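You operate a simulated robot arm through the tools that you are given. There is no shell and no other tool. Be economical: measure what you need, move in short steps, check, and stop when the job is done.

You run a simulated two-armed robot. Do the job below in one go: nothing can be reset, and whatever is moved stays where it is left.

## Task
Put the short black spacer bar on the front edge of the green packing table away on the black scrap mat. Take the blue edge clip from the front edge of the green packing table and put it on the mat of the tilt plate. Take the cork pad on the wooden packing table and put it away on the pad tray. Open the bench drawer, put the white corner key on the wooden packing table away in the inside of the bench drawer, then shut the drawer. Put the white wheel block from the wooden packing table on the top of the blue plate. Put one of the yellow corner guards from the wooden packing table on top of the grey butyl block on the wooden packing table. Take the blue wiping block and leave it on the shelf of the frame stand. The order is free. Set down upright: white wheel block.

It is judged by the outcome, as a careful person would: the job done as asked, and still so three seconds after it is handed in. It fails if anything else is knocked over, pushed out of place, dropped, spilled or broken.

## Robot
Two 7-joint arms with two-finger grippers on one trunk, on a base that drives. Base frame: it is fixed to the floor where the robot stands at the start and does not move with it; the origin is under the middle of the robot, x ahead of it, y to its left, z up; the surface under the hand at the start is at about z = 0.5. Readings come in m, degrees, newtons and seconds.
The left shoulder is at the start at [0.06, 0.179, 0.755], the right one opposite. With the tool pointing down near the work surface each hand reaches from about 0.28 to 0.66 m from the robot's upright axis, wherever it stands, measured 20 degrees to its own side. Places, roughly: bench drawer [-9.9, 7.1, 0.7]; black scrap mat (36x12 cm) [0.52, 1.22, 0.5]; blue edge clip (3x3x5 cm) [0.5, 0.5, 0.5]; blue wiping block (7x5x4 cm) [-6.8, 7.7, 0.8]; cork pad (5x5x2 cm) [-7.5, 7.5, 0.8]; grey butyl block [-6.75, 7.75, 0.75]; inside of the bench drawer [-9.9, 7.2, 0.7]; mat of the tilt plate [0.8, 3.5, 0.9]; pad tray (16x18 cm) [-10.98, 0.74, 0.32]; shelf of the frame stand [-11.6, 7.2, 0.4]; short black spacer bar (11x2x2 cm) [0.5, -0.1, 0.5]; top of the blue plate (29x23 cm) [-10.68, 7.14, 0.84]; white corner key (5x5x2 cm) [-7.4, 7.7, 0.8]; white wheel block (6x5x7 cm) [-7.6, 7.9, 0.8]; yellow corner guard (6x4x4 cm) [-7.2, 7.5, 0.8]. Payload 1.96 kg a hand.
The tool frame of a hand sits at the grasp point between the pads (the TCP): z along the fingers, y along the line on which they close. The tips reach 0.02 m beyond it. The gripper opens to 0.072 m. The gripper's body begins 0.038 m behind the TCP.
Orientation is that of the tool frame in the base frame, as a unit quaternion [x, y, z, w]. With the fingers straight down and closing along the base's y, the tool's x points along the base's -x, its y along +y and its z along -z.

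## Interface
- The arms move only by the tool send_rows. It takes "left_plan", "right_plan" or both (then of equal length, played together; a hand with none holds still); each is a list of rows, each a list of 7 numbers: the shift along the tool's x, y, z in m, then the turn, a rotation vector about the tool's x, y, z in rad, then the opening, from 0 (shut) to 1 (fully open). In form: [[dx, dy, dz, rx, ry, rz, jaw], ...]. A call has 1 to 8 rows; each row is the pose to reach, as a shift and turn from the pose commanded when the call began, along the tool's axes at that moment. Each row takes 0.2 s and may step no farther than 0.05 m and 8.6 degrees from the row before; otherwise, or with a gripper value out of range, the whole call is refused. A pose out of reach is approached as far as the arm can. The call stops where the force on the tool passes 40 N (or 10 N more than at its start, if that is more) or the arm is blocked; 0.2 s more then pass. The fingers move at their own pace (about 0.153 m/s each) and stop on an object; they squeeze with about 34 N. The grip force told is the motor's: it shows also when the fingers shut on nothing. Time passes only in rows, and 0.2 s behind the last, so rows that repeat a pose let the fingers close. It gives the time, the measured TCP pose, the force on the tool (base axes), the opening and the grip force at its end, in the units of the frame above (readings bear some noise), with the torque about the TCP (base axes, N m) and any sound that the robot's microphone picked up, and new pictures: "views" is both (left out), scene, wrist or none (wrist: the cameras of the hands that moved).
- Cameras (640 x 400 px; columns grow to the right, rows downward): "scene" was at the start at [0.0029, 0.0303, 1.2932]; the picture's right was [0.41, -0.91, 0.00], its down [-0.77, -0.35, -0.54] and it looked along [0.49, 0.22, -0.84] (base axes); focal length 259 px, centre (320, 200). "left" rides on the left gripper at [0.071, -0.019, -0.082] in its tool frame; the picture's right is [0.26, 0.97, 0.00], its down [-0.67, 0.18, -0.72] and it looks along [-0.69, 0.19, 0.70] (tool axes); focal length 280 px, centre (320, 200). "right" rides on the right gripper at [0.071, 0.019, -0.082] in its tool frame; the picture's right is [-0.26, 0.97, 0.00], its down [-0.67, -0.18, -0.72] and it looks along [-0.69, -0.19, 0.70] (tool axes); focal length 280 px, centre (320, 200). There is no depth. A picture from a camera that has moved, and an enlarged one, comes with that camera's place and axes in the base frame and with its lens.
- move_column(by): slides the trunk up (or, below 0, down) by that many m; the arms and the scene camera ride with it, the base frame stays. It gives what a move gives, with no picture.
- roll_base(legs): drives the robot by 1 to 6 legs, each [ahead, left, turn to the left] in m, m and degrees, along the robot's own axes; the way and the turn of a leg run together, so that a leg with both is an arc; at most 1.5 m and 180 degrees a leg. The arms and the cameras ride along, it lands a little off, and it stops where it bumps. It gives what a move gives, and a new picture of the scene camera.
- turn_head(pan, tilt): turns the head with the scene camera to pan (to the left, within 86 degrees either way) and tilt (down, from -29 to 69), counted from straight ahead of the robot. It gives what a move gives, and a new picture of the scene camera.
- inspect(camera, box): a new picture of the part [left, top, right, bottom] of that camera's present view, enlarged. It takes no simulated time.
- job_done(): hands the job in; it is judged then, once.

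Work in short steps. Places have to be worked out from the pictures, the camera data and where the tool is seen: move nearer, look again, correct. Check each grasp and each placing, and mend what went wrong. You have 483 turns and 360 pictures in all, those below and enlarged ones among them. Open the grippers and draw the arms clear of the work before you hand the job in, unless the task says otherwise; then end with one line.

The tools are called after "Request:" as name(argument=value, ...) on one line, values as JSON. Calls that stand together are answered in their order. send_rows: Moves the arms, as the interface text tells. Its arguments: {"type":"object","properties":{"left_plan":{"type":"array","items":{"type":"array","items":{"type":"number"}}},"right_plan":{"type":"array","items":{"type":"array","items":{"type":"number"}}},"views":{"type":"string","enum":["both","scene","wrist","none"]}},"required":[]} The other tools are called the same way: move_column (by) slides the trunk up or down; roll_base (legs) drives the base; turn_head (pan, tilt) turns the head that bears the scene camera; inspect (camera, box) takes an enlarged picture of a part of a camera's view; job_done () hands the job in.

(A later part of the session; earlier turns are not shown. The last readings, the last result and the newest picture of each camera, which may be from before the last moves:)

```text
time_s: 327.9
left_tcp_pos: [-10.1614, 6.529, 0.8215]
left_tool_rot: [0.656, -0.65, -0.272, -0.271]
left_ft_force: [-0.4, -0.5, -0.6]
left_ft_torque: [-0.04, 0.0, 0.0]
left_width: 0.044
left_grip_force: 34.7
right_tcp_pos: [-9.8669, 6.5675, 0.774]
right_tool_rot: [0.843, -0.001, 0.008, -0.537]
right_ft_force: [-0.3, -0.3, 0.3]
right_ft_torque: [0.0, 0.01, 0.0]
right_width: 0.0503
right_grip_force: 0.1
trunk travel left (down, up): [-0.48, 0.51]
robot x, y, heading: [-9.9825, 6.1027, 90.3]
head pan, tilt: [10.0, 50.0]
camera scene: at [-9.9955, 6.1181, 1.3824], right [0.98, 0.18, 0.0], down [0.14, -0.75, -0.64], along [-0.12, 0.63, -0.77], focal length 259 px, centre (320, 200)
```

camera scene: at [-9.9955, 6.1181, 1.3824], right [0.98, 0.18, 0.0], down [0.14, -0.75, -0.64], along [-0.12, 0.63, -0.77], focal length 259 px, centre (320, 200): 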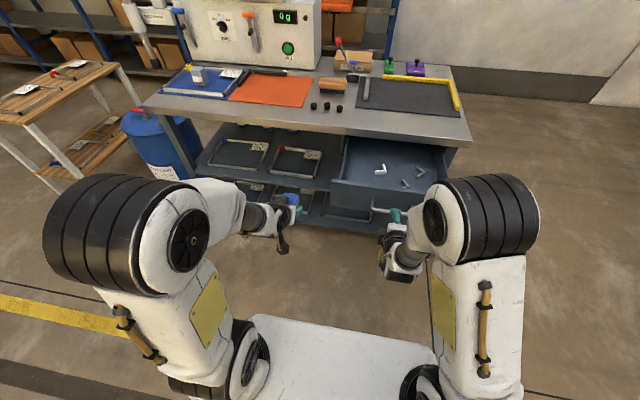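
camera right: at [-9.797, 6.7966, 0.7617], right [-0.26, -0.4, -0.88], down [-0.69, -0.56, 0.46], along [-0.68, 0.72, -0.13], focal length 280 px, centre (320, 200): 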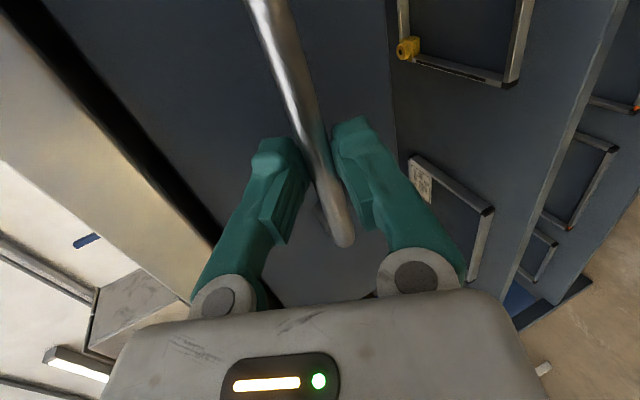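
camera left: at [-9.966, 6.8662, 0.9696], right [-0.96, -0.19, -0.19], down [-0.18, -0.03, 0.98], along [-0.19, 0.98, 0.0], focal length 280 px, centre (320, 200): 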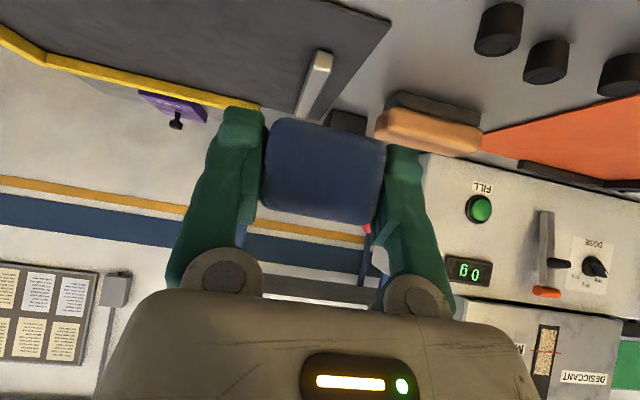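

The drawer stays open. Now I'll take the wiping block to the frame stand: drive over, lower the trunk, and line up in front of it.

Request:
roll_base(legs=[[-0.12, 0, 0], [0, 1.47, -0.3], [0.24, 0, 0]])

Request:
move_column(by=-0.22)

Request:
turn_head(pan=15, tilt=35)

Request:
inspect(camera="left", box=[0, 0, 640, 400])

```text
time_s: 337.3
left_tcp_pos: [-11.6015, 6.64, 0.8198]
left_tool_rot: [0.655, -0.651, -0.271, -0.271]
left_ft_force: [-0.4, 0.5, -0.8]
left_ft_torque: [-0.03, 0.0, 0.02]
left_width: 0.0441
left_grip_force: 33.6
right_tcp_pos: [-11.3051, 6.6791, 0.7726]
right_tool_rot: [0.843, -0.003, 0.008, -0.538]
right_ft_force: [-0.3, -0.1, -0.2]
right_ft_torque: [-0.01, -0.01, -0.04]
right_width: 0.0505
right_grip_force: 0.0
trunk travel left (down, up): [-0.48, 0.51]
robot x, y, heading: [-11.4204, 6.2092, 90.3]
head pan, tilt: [10.0, 50.0]
camera scene: at [-11.435, 6.2302, 1.3824], right [0.98, 0.18, 0.0], down [0.14, -0.75, -0.64], along [-0.12, 0.63, -0.77], focal length 259 px, centre (320, 200)
```

scene: 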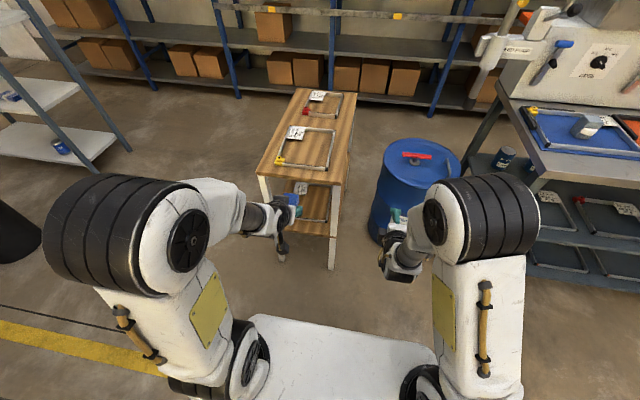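

```text
time_s: 339.6
left_tcp_pos: [-11.6012, 6.6397, 0.6012]
left_tool_rot: [0.655, -0.651, -0.271, -0.27]
left_ft_force: [-0.7, -0.4, 0.5]
left_ft_torque: [0.02, 0.02, 0.0]
left_width: 0.0438
left_grip_force: 33.9
right_tcp_pos: [-11.3055, 6.6784, 0.5534]
right_tool_rot: [0.844, -0.002, 0.007, -0.537]
right_ft_force: [0.8, -0.8, -0.2]
right_ft_torque: [0.0, 0.03, 0.03]
right_width: 0.0506
right_grip_force: 0.1
trunk travel left (down, up): [-0.26, 0.73]
robot x, y, heading: [-11.4191, 6.2077, 90.5]
head pan, tilt: [10.0, 50.0]
```

```text
time_s: 340.4
left_tcp_pos: [-11.602, 6.6397, 0.6004]
left_tool_rot: [0.656, -0.65, -0.272, -0.27]
left_ft_force: [0.4, 0.2, -1.4]
left_ft_torque: [-0.02, -0.01, 0.01]
left_width: 0.044
left_grip_force: 33.9
right_tcp_pos: [-11.3058, 6.6788, 0.554]
right_tool_rot: [0.843, -0.003, 0.008, -0.538]
right_ft_force: [-0.1, -0.1, 0.2]
right_ft_torque: [0.0, 0.01, 0.02]
right_width: 0.0502
right_grip_force: 0.2
trunk travel left (down, up): [-0.26, 0.73]
robot x, y, heading: [-11.4145, 6.2109, 90.4]
head pan, tilt: [15.0, 35.0]
camera scene: at [-11.4444, 6.2381, 1.1841], right [0.96, 0.27, 0.0], down [0.15, -0.55, -0.82], along [-0.22, 0.79, -0.57], focal length 259 px, centre (320, 200)
```

scene: 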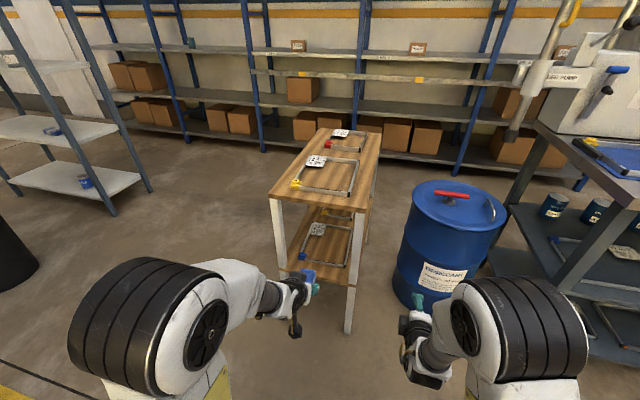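

```text
1.00 times, centred on (320, 200) of left (not enlarged: the box is as wide or as high as the picture)
camera zoom: at [-11.5812, 6.5327, 0.6066], right [-0.96, -0.19, -0.19], down [-0.18, -0.03, 0.98], along [-0.19, 0.98, 0.0], focal length 280 px, centre (320, 200)
```

zoom: 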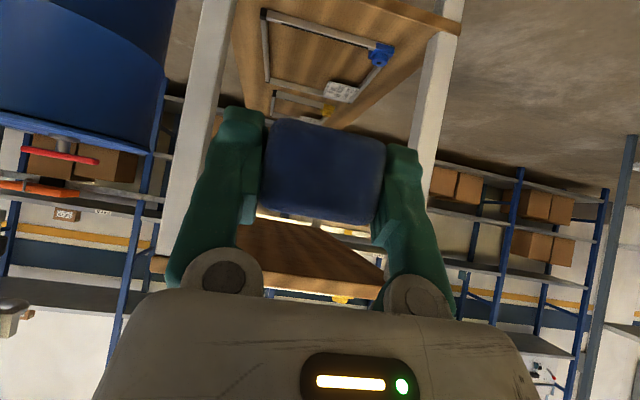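

The wrist camera looks right into the shelf: the frame's interior spans about x -11.69..-11.55, y 6.915..7.10. I'll lower to z≈0.46, align x, and move the base 0.14 m forward.

Request:
send_rows(left_plan=[[0.025, 0.005, 0.025, 0, 0, 0, 0], [0.05, 0.01, 0.05, 0, 0, 0, 0], [0.075, 0.015, 0.075, 0, 0, 0, 0], [0.099, 0.018, 0.099, 0, 0, 0, 0]], views="none")

Request:
roll_base(legs=[[0.14, 0, -0.4]])

Request:
inspect(camera="left", box=[0, 0, 640, 400])

```text
time_s: 341.4
left_tcp_pos: [-11.6185, 6.6372, 0.4596]
left_tool_rot: [0.656, -0.651, -0.271, -0.271]
left_ft_force: [0.5, -0.6, -0.7]
left_ft_torque: [0.0, 0.0, -0.02]
left_width: 0.0439
left_grip_force: 33.7
right_tcp_pos: [-11.3046, 6.6782, 0.5526]
right_tool_rot: [0.844, -0.002, 0.008, -0.537]
right_ft_force: [0.4, 0.0, -0.2]
right_ft_torque: [0.0, 0.02, -0.03]
right_width: 0.0502
right_grip_force: 0.1
trunk travel left (down, up): [-0.26, 0.73]
robot x, y, heading: [-11.4202, 6.21, 90.2]
head pan, tilt: [15.0, 35.0]
```

```text
time_s: 342.7
left_tcp_pos: [-11.6167, 6.7756, 0.46]
left_tool_rot: [0.654, -0.652, -0.272, -0.271]
left_ft_force: [0.7, -0.3, -0.7]
left_ft_torque: [-0.05, 0.02, -0.02]
left_width: 0.044
left_grip_force: 34.5
right_tcp_pos: [-11.3029, 6.814, 0.5537]
right_tool_rot: [0.843, -0.006, 0.01, -0.538]
right_ft_force: [-0.1, -0.2, -0.4]
right_ft_torque: [0.0, -0.02, 0.02]
right_width: 0.05
right_grip_force: 0.1
trunk travel left (down, up): [-0.26, 0.73]
robot x, y, heading: [-11.4188, 6.3446, 90.0]
head pan, tilt: [15.0, 35.0]
camera scene: at [-11.4448, 6.375, 1.1841], right [0.97, 0.26, 0.0], down [0.15, -0.55, -0.82], along [-0.21, 0.79, -0.57], focal length 259 px, centre (320, 200)
```

scene: 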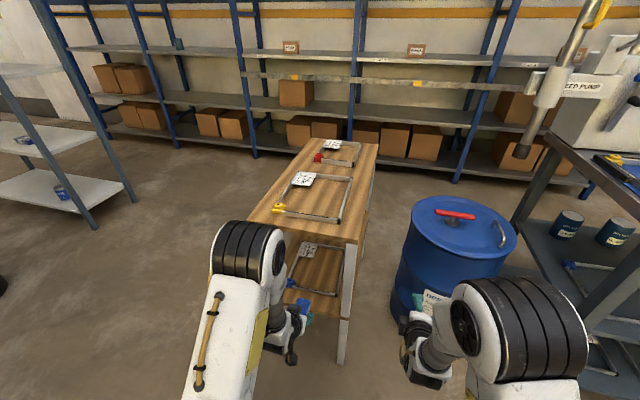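

```text
1.00 times, centred on (320, 200) of left (not enlarged: the box is as wide or as high as the picture)
camera zoom: at [-11.597, 6.6683, 0.466], right [-0.96, -0.19, -0.19], down [-0.18, -0.03, 0.98], along [-0.19, 0.98, 0.0], focal length 280 px, centre (320, 200)
```

zoom: 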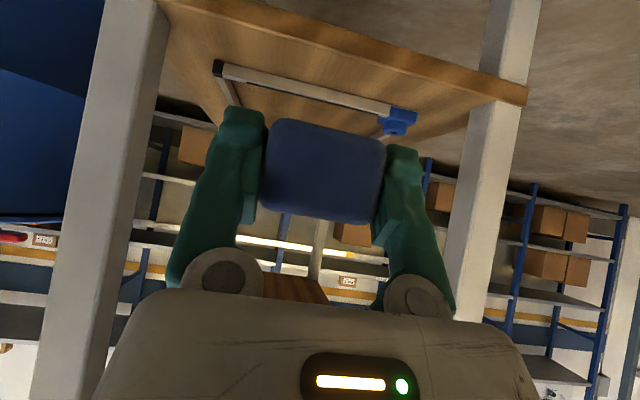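

The elbow is close to the top board's front corner, so I'll back the base 6 cm and extend the arm instead, which pulls the elbow away from the stand. First half of the extension, then a look.

Request:
roll_base(legs=[[-0.06, 0, 0]])

Request:
send_rows(left_plan=[[-0.025, 0, 0.025, 0, 0, 0, 0], [-0.05, 0, 0.05, 0, 0, 0, 0], [-0.075, 0, 0.075, 0, 0, 0, 0], [-0.1, 0, 0.1, 0, 0, 0, 0]])

```text
time_s: 343.6
left_tcp_pos: [-11.617, 6.7144, 0.4591]
left_tool_rot: [0.653, -0.653, -0.271, -0.271]
left_ft_force: [-0.1, 0.5, 0.0]
left_ft_torque: [-0.04, 0.01, 0.01]
left_width: 0.044
left_grip_force: 34.3
right_tcp_pos: [-11.3034, 6.7529, 0.5541]
right_tool_rot: [0.843, -0.005, 0.01, -0.537]
right_ft_force: [0.2, 0.0, -0.2]
right_ft_torque: [0.03, 0.04, 0.0]
right_width: 0.0504
right_grip_force: 0.0
trunk travel left (down, up): [-0.26, 0.73]
robot x, y, heading: [-11.4214, 6.2861, 90.0]
head pan, tilt: [15.0, 35.0]
camera scene: at [-11.4447, 6.3132, 1.1842], right [0.97, 0.26, 0.0], down [0.15, -0.55, -0.82], along [-0.21, 0.79, -0.57], focal length 259 px, centre (320, 200)
```

scene: 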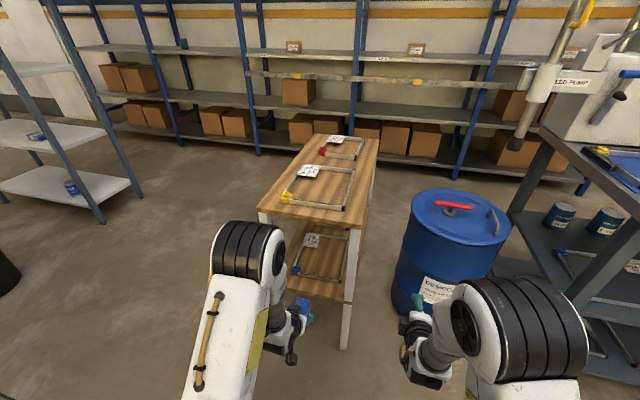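

```text
time_s: 344.6
left_tcp_pos: [-11.6173, 6.8559, 0.4601]
left_tool_rot: [0.654, -0.652, -0.27, -0.271]
left_ft_force: [-0.2, 0.4, -0.7]
left_ft_torque: [-0.03, -0.01, 0.02]
left_width: 0.0441
left_grip_force: 33.6
right_tcp_pos: [-11.3035, 6.7523, 0.5528]
right_tool_rot: [0.843, -0.005, 0.01, -0.537]
right_ft_force: [0.4, -0.6, 0.4]
right_ft_torque: [0.03, -0.02, 0.01]
right_width: 0.0502
right_grip_force: 0.1
trunk travel left (down, up): [-0.26, 0.73]
robot x, y, heading: [-11.4217, 6.2877, 90.0]
head pan, tilt: [15.0, 35.0]
camera scene: at [-11.4448, 6.3136, 1.1842], right [0.97, 0.26, 0.0], down [0.15, -0.55, -0.82], along [-0.21, 0.79, -0.57], focal length 259 px, centre (320, 200)
camera left: at [-11.5975, 6.7481, 0.4667], right [-0.96, -0.19, -0.19], down [-0.18, -0.03, 0.98], along [-0.19, 0.98, -0.01], focal length 280 px, centre (320, 200)
```

scene: 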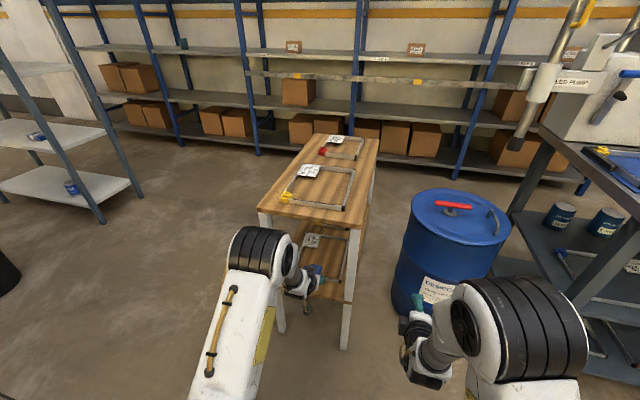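
left: 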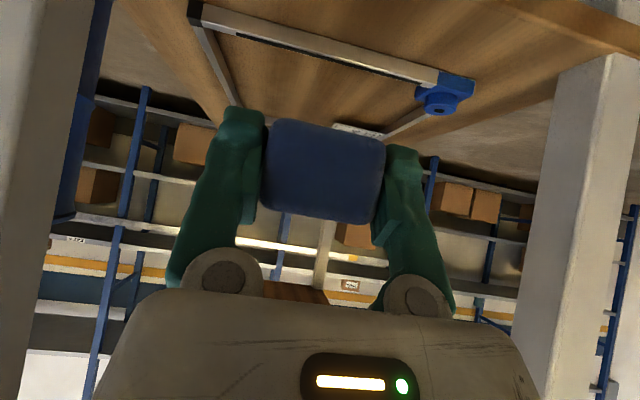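

Clear so far. I'll extend the remaining 12 cm to bring the block over the frame's interior.

Request:
send_rows(left_plan=[[-0.028, 0, 0.028, 0, 0, 0, 0], [-0.056, 0, 0.056, 0, 0, 0, 0], [-0.085, 0, 0.085, 0, 0, 0, 0]])

Request:
inspect(camera="scene", box=[220, 190, 380, 340])

```text
time_s: 345.4
left_tcp_pos: [-11.6179, 6.9761, 0.4583]
left_tool_rot: [0.654, -0.653, -0.27, -0.27]
left_ft_force: [0.4, 0.5, -1.1]
left_ft_torque: [-0.03, 0.01, 0.01]
left_width: 0.0442
left_grip_force: 34.2
right_tcp_pos: [-11.3018, 6.7534, 0.5524]
right_tool_rot: [0.843, -0.005, 0.008, -0.537]
right_ft_force: [-0.5, 0.3, 0.8]
right_ft_torque: [-0.02, -0.01, -0.02]
right_width: 0.0505
right_grip_force: 0.1
trunk travel left (down, up): [-0.26, 0.73]
robot x, y, heading: [-11.4244, 6.2835, 90.2]
head pan, tilt: [15.0, 35.0]
camera scene: at [-11.4448, 6.3137, 1.1842], right [0.97, 0.26, 0.0], down [0.15, -0.55, -0.82], along [-0.21, 0.79, -0.57], focal length 259 px, centre (320, 200)
camera left: at [-11.5974, 6.8674, 0.4655], right [-0.96, -0.19, -0.19], down [-0.18, -0.03, 0.98], along [-0.19, 0.98, -0.01], focal length 280 px, centre (320, 200)
```

scene: 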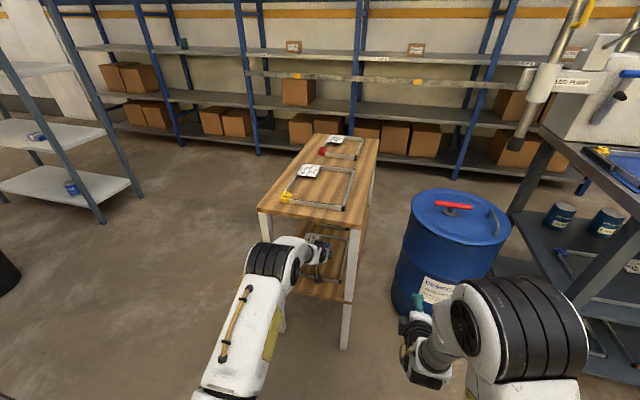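
left: 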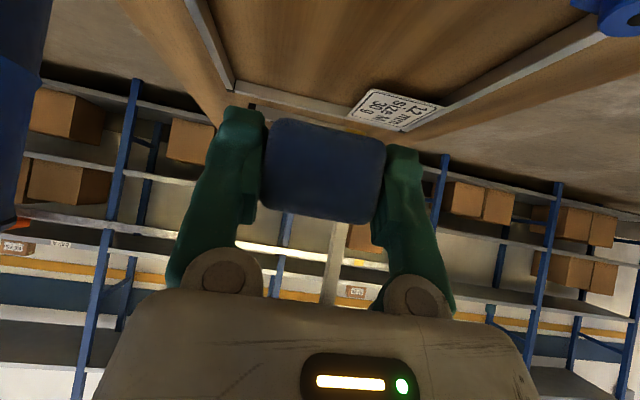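

```text
2.67 times, centred on (300, 265) of scene
camera zoom: at [-11.4448, 6.3137, 1.1842], right [0.97, 0.26, 0.0], down [0.15, -0.55, -0.82], along [-0.21, 0.79, -0.57], focal length 692 px, centre (373, 27)
```

zoom: 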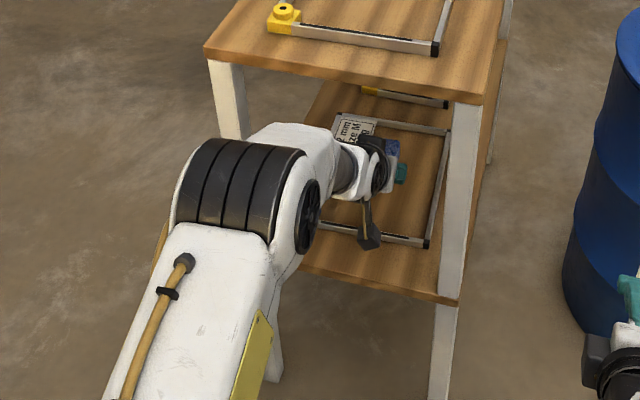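

The block is over the frame's interior with clear margins. I'll lower it to near contact.

Request:
send_rows(left_plan=[[0.014, 0, 0.014, 0, 0, 0, 0], [0.028, 0, 0.028, 0, 0, 0, 0], [0.039, 0, 0.039, 0, 0, 0, 0]], views="wrist")

Request:
inspect(camera="scene", box=[270, 220, 360, 320])

```text
time_s: 346.2
left_tcp_pos: [-11.6171, 6.975, 0.4042]
left_tool_rot: [0.654, -0.652, -0.272, -0.271]
left_ft_force: [-0.1, -1.5, -1.0]
left_ft_torque: [0.01, 0.02, 0.02]
left_width: 0.0438
left_grip_force: 34.2
right_tcp_pos: [-11.3031, 6.7535, 0.5536]
right_tool_rot: [0.843, -0.005, 0.01, -0.537]
right_ft_force: [0.7, 0.1, 0.0]
right_ft_torque: [0.03, 0.02, -0.02]
right_width: 0.0506
right_grip_force: 0.0
trunk travel left (down, up): [-0.26, 0.73]
robot x, y, heading: [-11.4227, 6.2866, 89.7]
head pan, tilt: [15.0, 35.0]
camera left: at [-11.5968, 6.8686, 0.4106], right [-0.96, -0.19, -0.19], down [-0.18, -0.03, 0.98], along [-0.19, 0.98, 0.0], focal length 280 px, centre (320, 200)
```

left: 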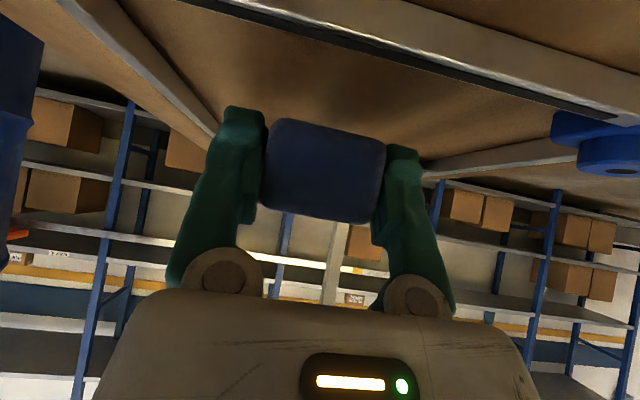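

```text
4.00 times, centred on (315, 270) of scene
camera zoom: at [-11.4448, 6.3137, 1.1842], right [0.97, 0.26, 0.0], down [0.15, -0.55, -0.82], along [-0.21, 0.79, -0.57], focal length 1038 px, centre (340, -80)
```

zoom: 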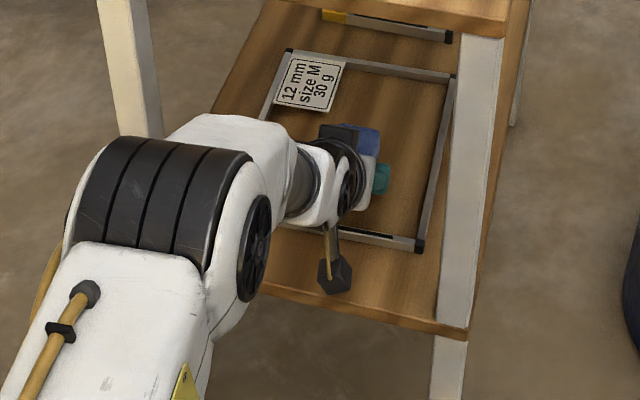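

Looks good; the camera is in front of the frame's bar. Lowering in small steps to contact.

Request:
send_rows(left_plan=[[0.003, 0, 0.003, 0, 0, 0, 0], [0.006, 0, 0.006, 0, 0, 0, 0], [0.008, 0, 0.008, 0, 0, 0, 0]], views="wrist")

```text
time_s: 347.0
left_tcp_pos: [-11.6173, 6.9748, 0.3951]
left_tool_rot: [0.653, -0.653, -0.271, -0.272]
left_ft_force: [-0.3, -0.1, 0.4]
left_ft_torque: [-0.03, 0.02, -0.03]
left_width: 0.0441
left_grip_force: 34.0
right_tcp_pos: [-11.3039, 6.7533, 0.5531]
right_tool_rot: [0.843, -0.005, 0.009, -0.537]
right_ft_force: [0.6, 0.1, -0.5]
right_ft_torque: [-0.01, -0.01, 0.03]
right_width: 0.0504
right_grip_force: 0.0
trunk travel left (down, up): [-0.26, 0.73]
robot x, y, heading: [-11.4199, 6.2891, 90.1]
head pan, tilt: [15.0, 35.0]
camera left: at [-11.5977, 6.8684, 0.4007], right [-0.96, -0.19, -0.19], down [-0.18, -0.03, 0.98], along [-0.19, 0.98, 0.0], focal length 280 px, centre (320, 200)
```

left: 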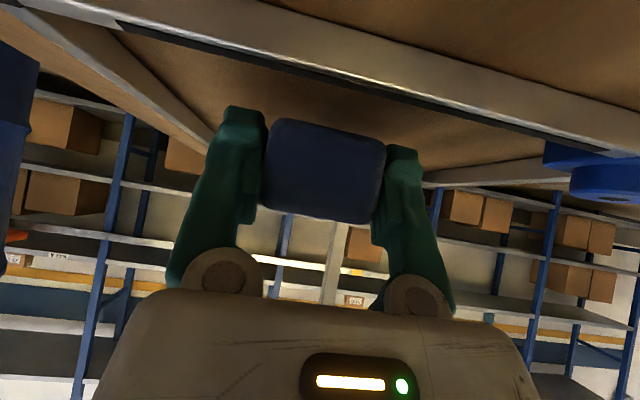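

Still free; further down.

Request:
send_rows(left_plan=[[0.0025, 0, 0.0025, 0, 0, 0, 0], [0.005, 0, 0.005, 0, 0, 0, 0]], views="none")

```text
time_s: 347.6
left_tcp_pos: [-11.6175, 6.9758, 0.386]
left_tool_rot: [0.653, -0.653, -0.271, -0.272]
left_ft_force: [-0.2, 0.3, -0.7]
left_ft_torque: [-0.02, -0.03, 0.0]
left_width: 0.0442
left_grip_force: 34.0
right_tcp_pos: [-11.3028, 6.7535, 0.5537]
right_tool_rot: [0.843, -0.006, 0.009, -0.537]
right_ft_force: [0.5, 0.6, -0.2]
right_ft_torque: [0.02, 0.02, 0.01]
right_width: 0.0501
right_grip_force: 0.1
trunk travel left (down, up): [-0.26, 0.73]
robot x, y, heading: [-11.4234, 6.2822, 90.0]
head pan, tilt: [15.0, 35.0]
```

Request:
send_rows(left_plan=[[0.002, 0, 0.002, 0, 0, 0, 0], [0.004, 0, 0.004, 0, 0, 0, 0]], views="wrist")

```text
time_s: 348.2
left_tcp_pos: [-11.6172, 6.9765, 0.3812]
left_tool_rot: [0.654, -0.652, -0.271, -0.271]
left_ft_force: [0.3, 0.4, -0.5]
left_ft_torque: [0.02, 0.04, 0.04]
left_width: 0.044
left_grip_force: 33.9
right_tcp_pos: [-11.3035, 6.7539, 0.5534]
right_tool_rot: [0.843, -0.005, 0.01, -0.538]
right_ft_force: [-0.8, -0.7, -0.5]
right_ft_torque: [-0.01, -0.01, 0.0]
right_width: 0.0504
right_grip_force: 0.1
trunk travel left (down, up): [-0.26, 0.73]
robot x, y, heading: [-11.4205, 6.2867, 90.4]
head pan, tilt: [15.0, 35.0]
camera left: at [-11.5979, 6.8695, 0.3871], right [-0.96, -0.19, -0.19], down [-0.18, -0.03, 0.98], along [-0.19, 0.98, 0.0], focal length 280 px, centre (320, 200)
```

left: 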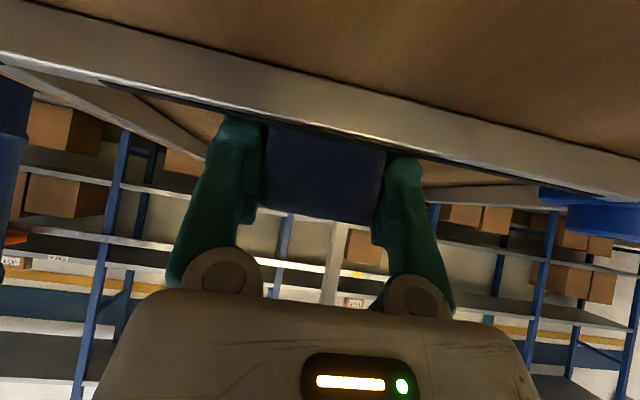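

The bar lies between camera and fingers with no contact. Continuing to lower.

Request:
send_rows(left_plan=[[0.002, 0, 0.002, 0, 0, 0, 0], [0.004, 0, 0.004, 0, 0, 0, 0], [0.006, 0, 0.006, 0, 0, 0, 0]], views="wrist")

```text
time_s: 349.0
left_tcp_pos: [-11.6184, 6.9758, 0.3798]
left_tool_rot: [0.652, -0.65, -0.276, -0.275]
left_ft_force: [-5.4, -7.0, 37.6]
left_ft_torque: [-0.55, -0.06, -0.05]
left_width: 0.0438
left_grip_force: 34.0
right_tcp_pos: [-11.3015, 6.7509, 0.5555]
right_tool_rot: [0.842, -0.006, 0.009, -0.54]
right_ft_force: [0.0, -0.2, -0.9]
right_ft_torque: [-0.02, 0.0, -0.03]
right_width: 0.0504
right_grip_force: 0.0
trunk travel left (down, up): [-0.26, 0.73]
robot x, y, heading: [-11.4206, 6.2852, 90.0]
head pan, tilt: [15.0, 35.0]
camera left: at [-11.5975, 6.8698, 0.3845], right [-0.96, -0.18, -0.19], down [-0.18, -0.04, 0.98], along [-0.19, 0.98, 0.01], focal length 280 px, centre (320, 200)
```

left: 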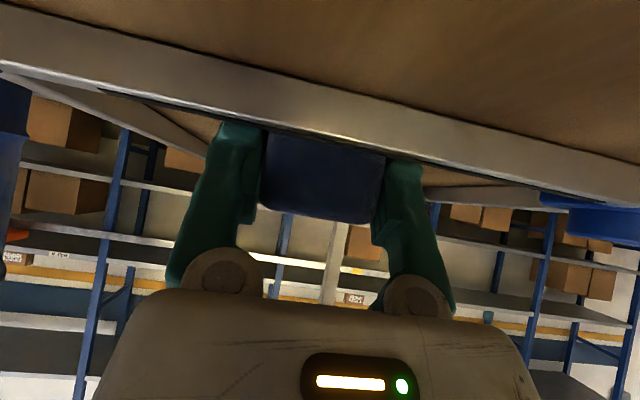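

Contact (torque says it's at the block). I'll ease up 3 mm, open, and back out along the finger direction.

Request:
send_rows(left_plan=[[-0.005, 0, -0.005, 0, 0, 0, 0], [-0.005, 0, -0.005, 0, 0, 0, 0.7], [-0.005, 0, -0.005, 0, 0, 0, 0.8], [-0.005, 0, -0.005, 0, 0, 0, 0.8], [-0.005, 0, -0.025, 0, 0, 0, 0.8], [-0.005, 0, -0.055, 0, 0, 0, 0.8], [-0.005, 0, -0.085, 0, 0, 0, 0.8]])

Request:
inspect(camera="scene", box=[270, 220, 360, 320])

```text
time_s: 350.6
left_tcp_pos: [-11.6191, 6.9198, 0.4351]
left_tool_rot: [0.654, -0.652, -0.271, -0.272]
left_ft_force: [0.0, -0.6, -0.2]
left_ft_torque: [0.01, 0.0, 0.0]
left_width: 0.0575
left_grip_force: 0.1
right_tcp_pos: [-11.3024, 6.7529, 0.5532]
right_tool_rot: [0.844, -0.006, 0.01, -0.537]
right_ft_force: [0.3, 0.6, 0.5]
right_ft_torque: [0.01, 0.01, 0.0]
right_width: 0.0506
right_grip_force: 0.1
trunk travel left (down, up): [-0.26, 0.73]
robot x, y, heading: [-11.421, 6.2861, 89.9]
head pan, tilt: [15.0, 35.0]
camera scene: at [-11.4447, 6.3134, 1.1841], right [0.97, 0.26, 0.0], down [0.15, -0.55, -0.82], along [-0.21, 0.79, -0.57], focal length 259 px, centre (320, 200)
camera left: at [-11.5985, 6.8125, 0.442], right [-0.96, -0.19, -0.19], down [-0.18, -0.03, 0.98], along [-0.19, 0.98, -0.01], focal length 280 px, centre (320, 200)
```

scene: 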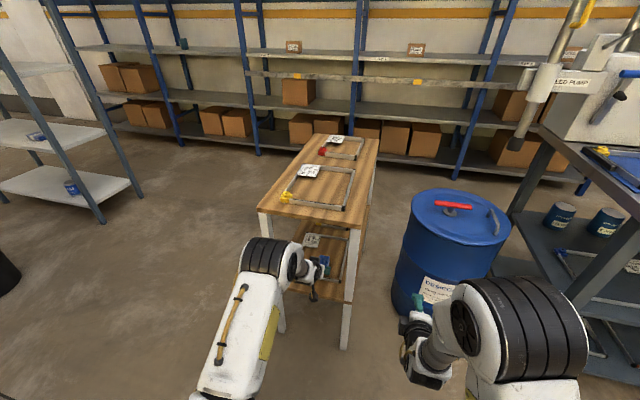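
left: 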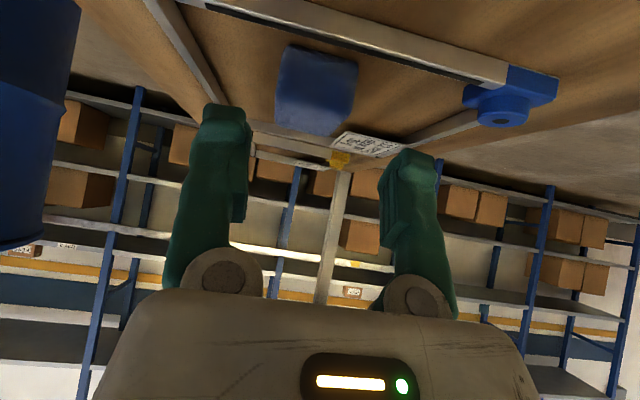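

```text
4.00 times, centred on (315, 270) of scene
camera zoom: at [-11.4447, 6.3134, 1.1841], right [0.97, 0.26, 0.0], down [0.15, -0.55, -0.82], along [-0.21, 0.79, -0.57], focal length 1038 px, centre (340, -80)
```

zoom: 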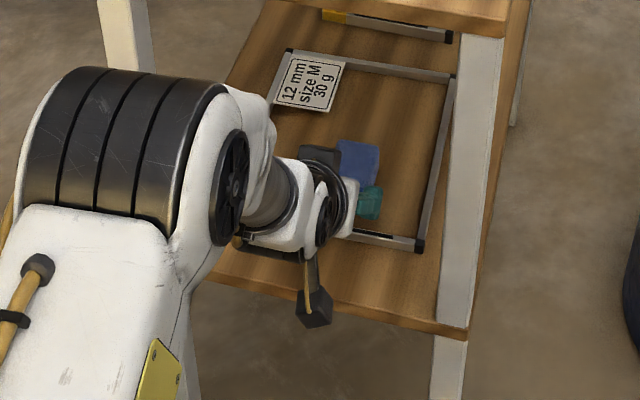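

The wiping block lies flat on the shelf inside the frame. I'll back the base straight out and then restore both hands to pointing down.

Request:
roll_base(legs=[[-0.4, 0, 0]])

Request:
move_column(by=0.4)

Request:
send_rows(left_plan=[[0, 0, 0, 0, 0.14, 0, 1], [0, 0, 0, 0, 0.28, 0, 1], [0, 0, 0, 0, 0.42, 0, 1], [0, 0, 0, 0, 0.56, 0, 1], [0, 0, 0, 0, 0.7, 0, 1], [0, 0, 0, 0, 0.785, 0, 1], [0, 0, 0, 0, 0.785, 0, 1], [0, 0, 0, 0, 0.785, 0, 1]], right_plan=[[0, 0, 0, -0.143, 0, 0, 1], [0, 0, 0, -0.286, 0, 0, 1], [0, 0, 0, -0.429, 0, 0, 1], [0, 0, 0, -0.572, 0, 0, 1], [0, 0, 0, -0.715, 0, 0, 1], [0, 0, 0, -0.858, 0, 0, 1], [0, 0, 0, -1.0, 0, 0, 1], [0, 0, 0, -1.14, 0, 0, 1]])

```text
time_s: 353.2
left_tcp_pos: [-11.6165, 6.5053, 0.4355]
left_tool_rot: [0.654, -0.652, -0.271, -0.27]
left_ft_force: [0.3, -0.4, 0.3]
left_ft_torque: [0.0, 0.0, 0.0]
left_width: 0.0576
left_grip_force: 0.0
right_tcp_pos: [-11.3012, 6.3355, 0.554]
right_tool_rot: [0.843, -0.007, 0.01, -0.538]
right_ft_force: [-0.3, -0.2, 0.4]
right_ft_torque: [0.01, -0.01, 0.02]
right_width: 0.0504
right_grip_force: 0.1
trunk travel left (down, up): [-0.26, 0.73]
robot x, y, heading: [-11.4217, 5.8721, 90.2]
head pan, tilt: [15.0, 35.0]
camera scene: at [-11.4446, 5.8968, 1.1842], right [0.97, 0.26, 0.0], down [0.15, -0.55, -0.82], along [-0.21, 0.79, -0.57], focal length 259 px, centre (320, 200)
```

scene: 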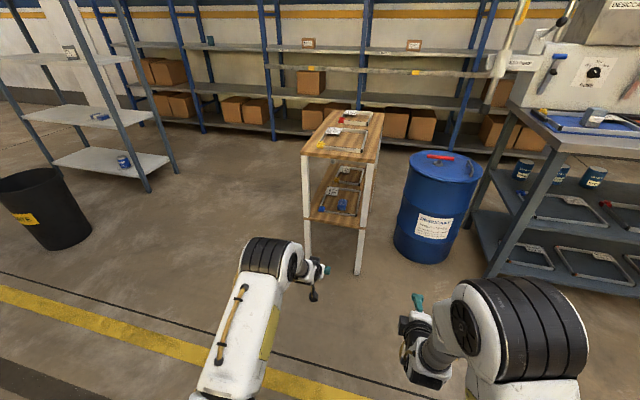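

```text
time_s: 357.0
left_tcp_pos: [-11.6181, 6.5047, 0.8359]
left_tool_rot: [0.653, -0.653, -0.271, -0.271]
left_ft_force: [0.0, 0.7, -0.2]
left_ft_torque: [-0.01, -0.01, -0.01]
left_width: 0.0575
left_grip_force: 0.1
right_tcp_pos: [-11.3018, 6.3368, 0.9536]
right_tool_rot: [0.843, -0.006, 0.01, -0.537]
right_ft_force: [0.7, -0.2, -0.2]
right_ft_torque: [0.03, -0.01, 0.0]
right_width: 0.0504
right_grip_force: 0.0
trunk travel left (down, up): [-0.66, 0.33]
robot x, y, heading: [-11.4196, 5.8721, 90.0]
head pan, tilt: [15.0, 35.0]
```

```text
time_s: 358.8
left_tcp_pos: [-11.6162, 6.5038, 0.835]
left_tool_rot: [0.707, -0.706, -0.031, -0.031]
left_ft_force: [0.3, -0.3, 0.3]
left_ft_torque: [-0.01, 0.02, 0.01]
left_width: 0.0721
left_grip_force: 0.1
left hand out of reach, approached as far as the arm can: row 6, 7, 8
right_tcp_pos: [-11.3022, 6.3362, 0.9529]
right_tool_rot: [1.0, -0.01, 0.006, 0.003]
right_ft_force: [0.1, 0.9, -0.3]
right_ft_torque: [-0.02, 0.01, -0.01]
right_width: 0.0719
right_grip_force: 0.1
right hand out of reach, approached as far as the arm can: row 4
trunk travel left (down, up): [-0.66, 0.33]
robot x, y, heading: [-11.4197, 5.8669, 90.0]
head pan, tilt: [15.0, 35.0]
camera scene: at [-11.4442, 5.8976, 1.5842], right [0.97, 0.26, 0.0], down [0.15, -0.55, -0.82], along [-0.21, 0.79, -0.57], focal length 259 px, centre (320, 200)
camera right: at [-11.2326, 6.3164, 1.0351], right [-0.28, -0.96, 0.0], down [-0.68, 0.2, 0.71], along [-0.68, 0.2, -0.71], focal length 280 px, centre (320, 200)
camera left: at [-11.5979, 6.4267, 0.9092], right [-0.96, -0.26, -0.02], down [-0.18, 0.61, 0.77], along [-0.19, 0.75, -0.64], focal length 280 px, centre (320, 200)
```

scene: 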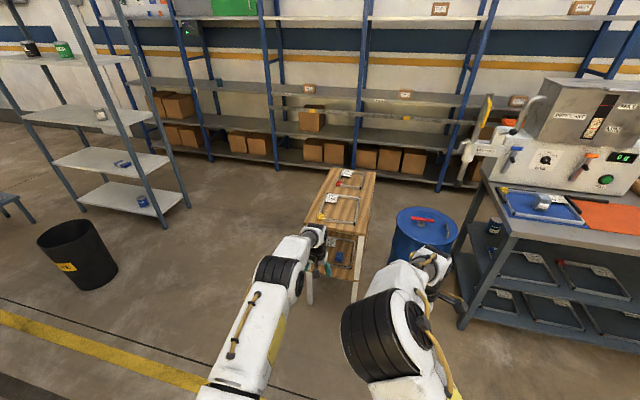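
right: 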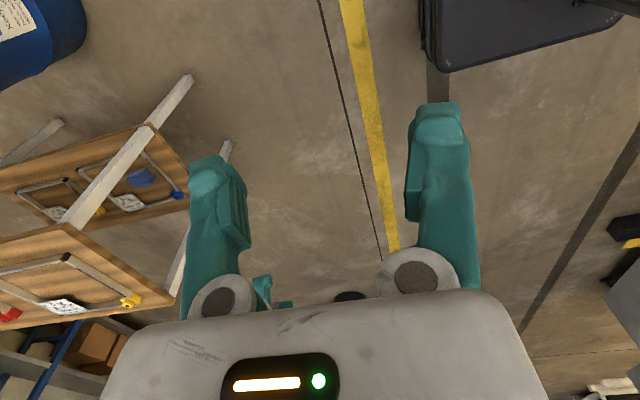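
left: 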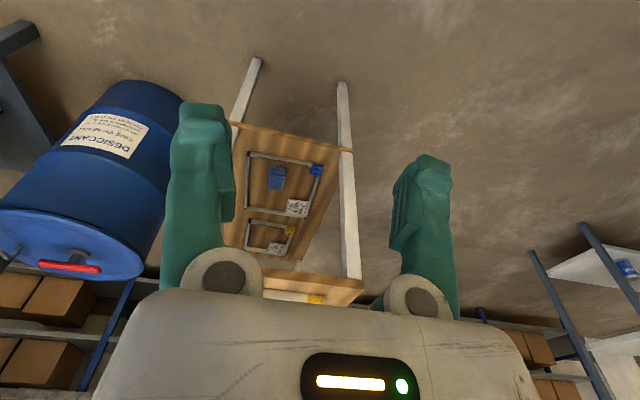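

Both hands are nearly straight down. I'll tuck the left hand in and drive toward the packing table's left end.

Request:
send_rows(left_plan=[[0.04, 0, -0.02, 0, 0, 0, 1], [0.08, 0, -0.04, 0, 0, 0, 1], [0.12, 0, -0.07, 0, 0.0, 0, 1], [0.16, 0, -0.1, 0, 0.03, 0, 1], [0.2, 0, -0.13, 0, 0.06, 0, 1], [0.24, 0, -0.16, 0, 0.085, 0, 1], [0.27, 0, -0.19, 0, 0.085, 0, 1]], right_plan=[[0, 0.01, -0.01, 0, 0, 0.14, 1], [0, 0.02, -0.02, 0, 0, 0.28, 1], [0, 0.03, -0.03, 0, 0, 0.42, 1], [0, 0.04, -0.04, 0, 0, 0.56, 1], [0, 0.05, -0.05, 0, 0, 0.7, 1], [0, 0.06, -0.06, 0, 0, 0.84, 1], [0, 0.07, -0.07, 0, 0, 0.98, 1]], views="none")

Request:
send_rows(right_plan=[[0, 0, -0.01, 0, 0, 0.14, 1], [0, 0, -0.02, 0, 0, 0.28, 1], [0, 0, -0.03, 0, 0, 0.42, 1], [0, 0, -0.04, 0, 0, 0.56, 1]], views="none")

Request:
roll_base(legs=[[0, -1.5, 0], [0, -1.5, 0], [0, 0, -90]])

```text
time_s: 360.4
left_tcp_pos: [-11.6191, 6.2177, 0.9998]
left_tool_rot: [0.707, -0.707, -0.001, -0.003]
left_ft_force: [1.0, 0.4, -1.1]
left_ft_torque: [0.01, -0.02, 0.03]
left_width: 0.072
left_grip_force: 0.0
right_tcp_pos: [-11.3051, 6.2646, 1.0254]
right_tool_rot: [0.877, -0.48, 0.006, -0.001]
right_ft_force: [-0.8, 0.0, -0.3]
right_ft_torque: [0.0, 0.0, -0.02]
right_width: 0.0721
right_grip_force: 0.1
trunk travel left (down, up): [-0.66, 0.33]
robot x, y, heading: [-11.424, 5.8681, 89.9]
head pan, tilt: [15.0, 35.0]
```

```text
time_s: 361.4
left_tcp_pos: [-11.6182, 6.2206, 1.0]
left_tool_rot: [-0.707, 0.707, 0.0, 0.001]
left_ft_force: [0.3, -1.3, 0.3]
left_ft_torque: [0.01, 0.01, -0.02]
left_width: 0.0719
left_grip_force: 0.0
right_tcp_pos: [-11.3044, 6.2674, 1.0649]
right_tool_rot: [0.711, -0.703, 0.005, -0.001]
right_ft_force: [-0.2, -0.4, 0.0]
right_ft_torque: [0.02, -0.01, -0.03]
right_width: 0.0717
right_grip_force: 0.1
trunk travel left (down, up): [-0.66, 0.33]
robot x, y, heading: [-11.421, 5.869, 89.9]
head pan, tilt: [15.0, 35.0]
```

```text
time_s: 379.8
left_tcp_pos: [-8.0685, 6.1205, 0.9988]
left_tool_rot: [-0.003, 1.0, -0.001, 0.001]
left_ft_force: [0.7, 0.4, 0.7]
left_ft_torque: [0.01, -0.01, -0.01]
left_width: 0.072
left_grip_force: 0.0
right_tcp_pos: [-8.0199, 5.8061, 1.0637]
right_tool_rot: [-0.008, 1.0, -0.005, -0.002]
right_ft_force: [-0.3, -1.7, 0.5]
right_ft_torque: [-0.01, -0.02, 0.01]
right_width: 0.0718
right_grip_force: 0.1
trunk travel left (down, up): [-0.66, 0.33]
robot x, y, heading: [-8.4222, 5.9176, 0.6]
head pan, tilt: [15.0, 35.0]
camera scene: at [-8.394, 5.9452, 1.5842], right [0.26, -0.96, 0.0], down [-0.55, -0.15, -0.82], along [0.79, 0.22, -0.57], focal length 259 px, centre (320, 200)
```

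scene: 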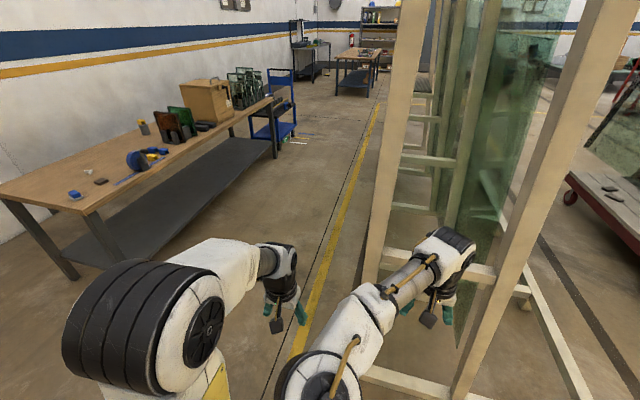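

The glass rack's end is close on the right; I'll move straight left (+y) to the table end, then look.

Request:
roll_base(legs=[[0, 1.5, -0.6], [0, 0.2, 0], [0.4, 0, 0]])

Request:
turn_head(pan=0, tilt=58)

```text
time_s: 390.4
left_tcp_pos: [-7.676, 7.8187, 0.9982]
left_tool_rot: [-0.003, 1.0, -0.001, 0.001]
left_ft_force: [-0.2, 0.4, 0.3]
left_ft_torque: [-0.02, 0.0, 0.0]
left_width: 0.0723
left_grip_force: 0.0
right_tcp_pos: [-7.6273, 7.5037, 1.0645]
right_tool_rot: [-0.008, 1.0, -0.006, -0.003]
right_ft_force: [0.7, 0.6, 0.0]
right_ft_torque: [-0.01, 0.01, 0.01]
right_width: 0.0721
right_grip_force: 0.0
trunk travel left (down, up): [-0.66, 0.33]
robot x, y, heading: [-8.024, 7.6179, 0.4]
head pan, tilt: [15.0, 35.0]
camera scene: at [-8.0007, 7.6423, 1.5842], right [0.26, -0.96, 0.0], down [-0.55, -0.15, -0.82], along [0.79, 0.22, -0.57], focal length 259 px, centre (320, 200)
```

scene: 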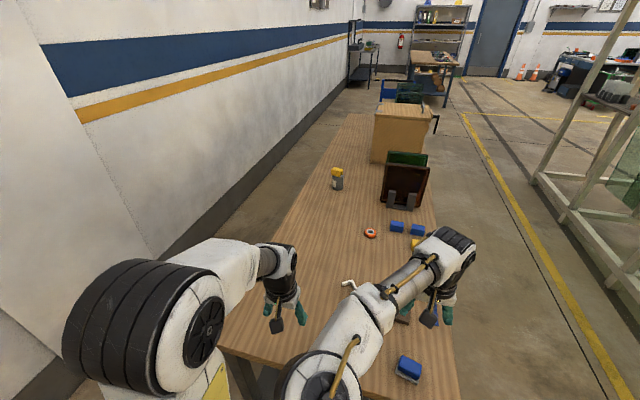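

```text
time_s: 391.3
left_tcp_pos: [-7.6752, 7.8188, 1.0006]
left_tool_rot: [-0.003, 1.0, -0.001, 0.0]
left_ft_force: [-0.2, 0.0, 0.3]
left_ft_torque: [0.01, -0.02, -0.01]
left_width: 0.0723
left_grip_force: 0.1
right_tcp_pos: [-7.6271, 7.5031, 1.0646]
right_tool_rot: [-0.008, 1.0, -0.005, -0.003]
right_ft_force: [-0.3, 0.2, 1.6]
right_ft_torque: [-0.05, 0.01, -0.03]
right_width: 0.0719
right_grip_force: 0.1
trunk travel left (down, up): [-0.66, 0.33]
robot x, y, heading: [-8.0267, 7.6153, 0.1]
head pan, tilt: [0.0, 58.0]
camera scene: at [-8.0174, 7.6195, 1.5523], right [0.01, -1.0, 0.0], down [-0.85, -0.01, -0.53], along [0.53, 0.0, -0.85], focal length 259 px, centre (320, 200)
```

scene: 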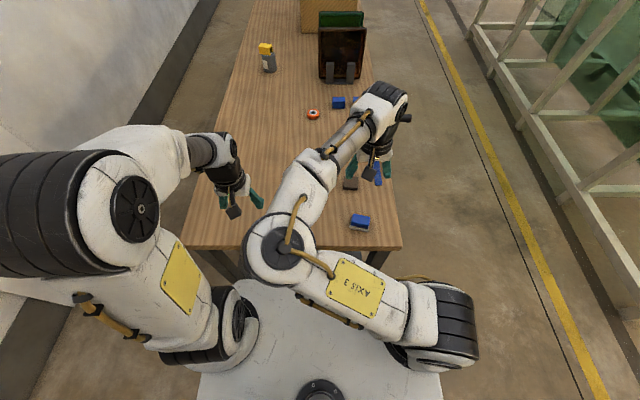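

The right arm's elbow has flipped inward. I'll swing the right hand outward to see if it unfolds into its usual posture.

Request:
send_rows(right_plan=[[0, -0.048, 0, 0, 0, 0, 1], [0, -0.096, 0, 0, 0, 0, 1], [0, -0.144, 0, 0, 0, 0, 1], [0, -0.192, 0, 0, 0, 0, 1], [-0.02, -0.235, 0, 0, 0, 0, 1], [-0.04, -0.278, 0, 0, 0, 0, 1], [-0.06, -0.32, 0, 0, 0, 0, 1], [-0.08, -0.36, 0, 0, 0, 0, 1]], views="scene")

```text
time_s: 393.1
left_tcp_pos: [-7.6759, 7.8164, 1.0001]
left_tool_rot: [-0.003, 1.0, 0.0, 0.001]
left_ft_force: [0.8, -0.5, 0.0]
left_ft_torque: [0.02, -0.04, 0.0]
left_width: 0.0719
left_grip_force: 0.1
right_tcp_pos: [-7.5387, 7.1451, 1.0655]
right_tool_rot: [-0.008, 1.0, -0.005, -0.003]
right_ft_force: [-0.2, -0.3, -0.2]
right_ft_torque: [0.01, 0.02, 0.0]
right_width: 0.072
right_grip_force: 0.0
trunk travel left (down, up): [-0.66, 0.33]
robot x, y, heading: [-8.0246, 7.6193, 0.6]
head pan, tilt: [0.0, 58.0]
camera scene: at [-8.0165, 7.6168, 1.5522], right [0.01, -1.0, 0.0], down [-0.85, 0.0, -0.53], along [0.53, 0.0, -0.85], focal length 259 px, centre (320, 200)
```

scene: 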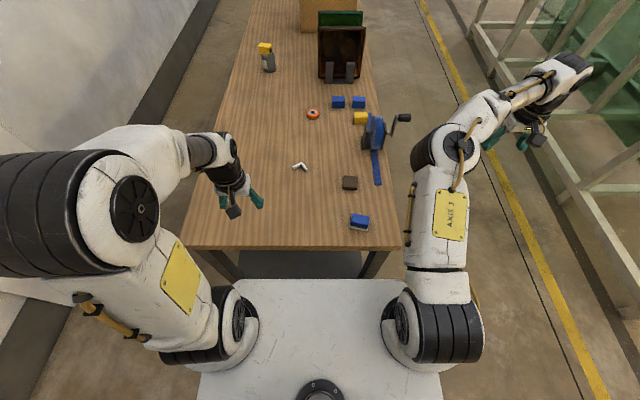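

Better. I'll leave the right arm out there and take the key with the left hand first; zooming in on the key and pad.

Request:
inspect(camera="scene", box=[270, 145, 390, 235])

Request:
inspect(camera="left", box=[0, 0, 640, 400])

```text
4.44 times, centred on (330, 190) of scene
camera zoom: at [-8.0165, 7.6168, 1.5522], right [0.01, -1.0, 0.0], down [-0.85, 0.0, -0.53], along [0.53, 0.0, -0.85], focal length 1153 px, centre (276, 244)
```

zoom: 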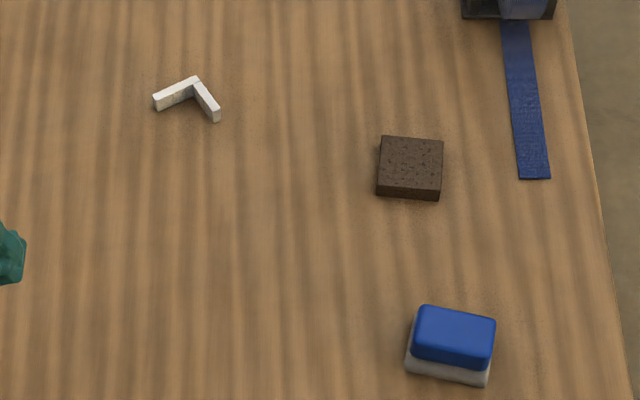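

```text
1.00 times, centred on (320, 200) of left (not enlarged: the box is as wide or as high as the picture)
camera zoom: at [-7.7463, 7.7972, 1.0801], right [-0.27, 0.96, 0.0], down [0.67, 0.19, 0.72], along [0.69, 0.19, -0.7], focal length 280 px, centre (320, 200)
```

zoom: 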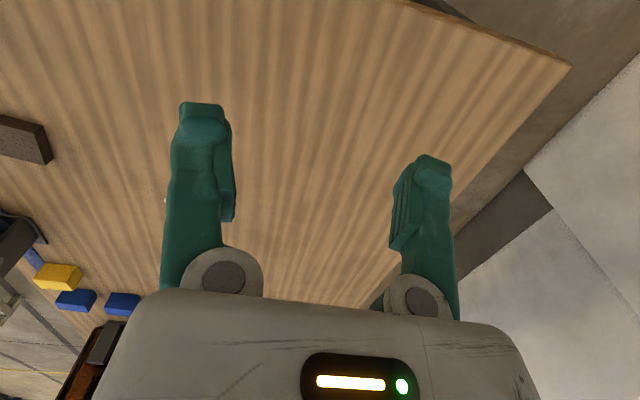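

The key's corner is at about (-7.395, 7.684), with arms toward +y and -y, and the pad at about (-7.483, 7.511). I'll bring the left hand near the key, turned 27° to grip across one arm, and look.

Request:
send_rows(left_plan=[[-0.03, -0.027, 0.014, 0, 0, -0.12, 0.6], [-0.06, -0.054, 0.028, 0, 0, -0.24, 0.6], [-0.09, -0.081, 0.042, 0, 0, -0.36, 0.6], [-0.12, -0.108, 0.056, 0, 0, -0.47, 0.6], [-0.15, -0.128, 0.07, 0, 0, -0.47, 0.6]], views="wrist")

```text
time_s: 394.3
left_tcp_pos: [-7.524, 7.691, 0.9286]
left_tool_rot: [-0.237, 0.972, -0.001, 0.0]
left_ft_force: [0.6, -0.4, 0.9]
left_ft_torque: [0.0, 0.0, -0.02]
left_width: 0.0433
left_grip_force: 0.1
right_tcp_pos: [-7.5393, 7.1461, 1.0662]
right_tool_rot: [-0.008, 1.0, -0.006, -0.004]
right_ft_force: [-0.5, 1.1, -0.7]
right_ft_torque: [-0.01, 0.03, 0.05]
right_width: 0.0721
right_grip_force: 0.0
trunk travel left (down, up): [-0.66, 0.33]
robot x, y, heading: [-8.0221, 7.6154, 0.4]
head pan, tilt: [0.0, 58.0]
camera left: at [-7.578, 7.6425, 1.0091], right [-0.68, 0.74, 0.0], down [0.51, 0.47, 0.72], along [0.53, 0.48, -0.7], focal length 280 px, centre (320, 200)
```

left: 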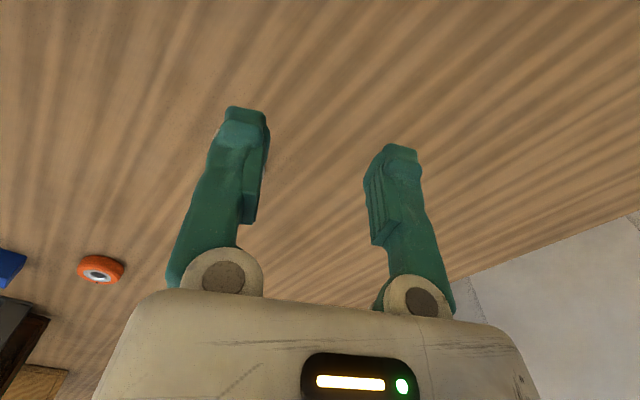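

The key is hidden behind a finger; I'll shift the hand a little to reveal it.

Request:
send_rows(left_plan=[[-0.008, -0.033, 0, 0, 0, 0, 0.6], [-0.017, -0.065, 0, 0, 0, 0, 0.6]], views="wrist")

```text
time_s: 394.9
left_tcp_pos: [-7.4873, 7.6485, 0.9311]
left_tool_rot: [-0.236, 0.972, -0.001, 0.001]
left_ft_force: [0.4, -0.7, -0.6]
left_ft_torque: [-0.04, 0.0, 0.01]
left_width: 0.0434
left_grip_force: 0.1
left hand out of reach, approached as far as the arm can: row 2
right_tcp_pos: [-7.5398, 7.1472, 1.0667]
right_tool_rot: [-0.008, 1.0, -0.005, -0.003]
right_ft_force: [0.4, -0.3, 0.5]
right_ft_torque: [0.0, 0.03, -0.02]
right_width: 0.0721
right_grip_force: 0.2
trunk travel left (down, up): [-0.66, 0.33]
robot x, y, heading: [-8.0216, 7.6164, 0.5]
head pan, tilt: [0.0, 58.0]
camera left: at [-7.5416, 7.5995, 1.0109], right [-0.68, 0.74, 0.0], down [0.51, 0.47, 0.72], along [0.53, 0.48, -0.7], focal length 280 px, centre (320, 200)
```

left: 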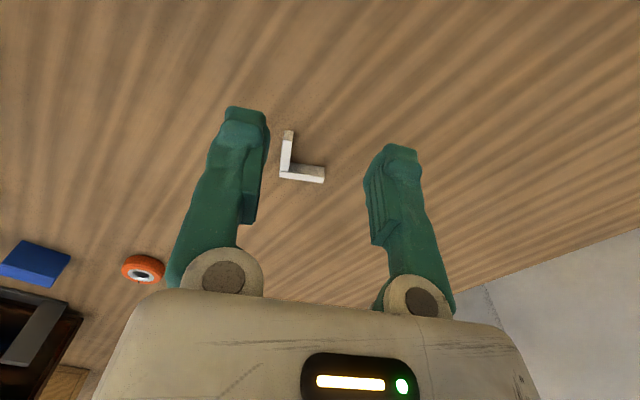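

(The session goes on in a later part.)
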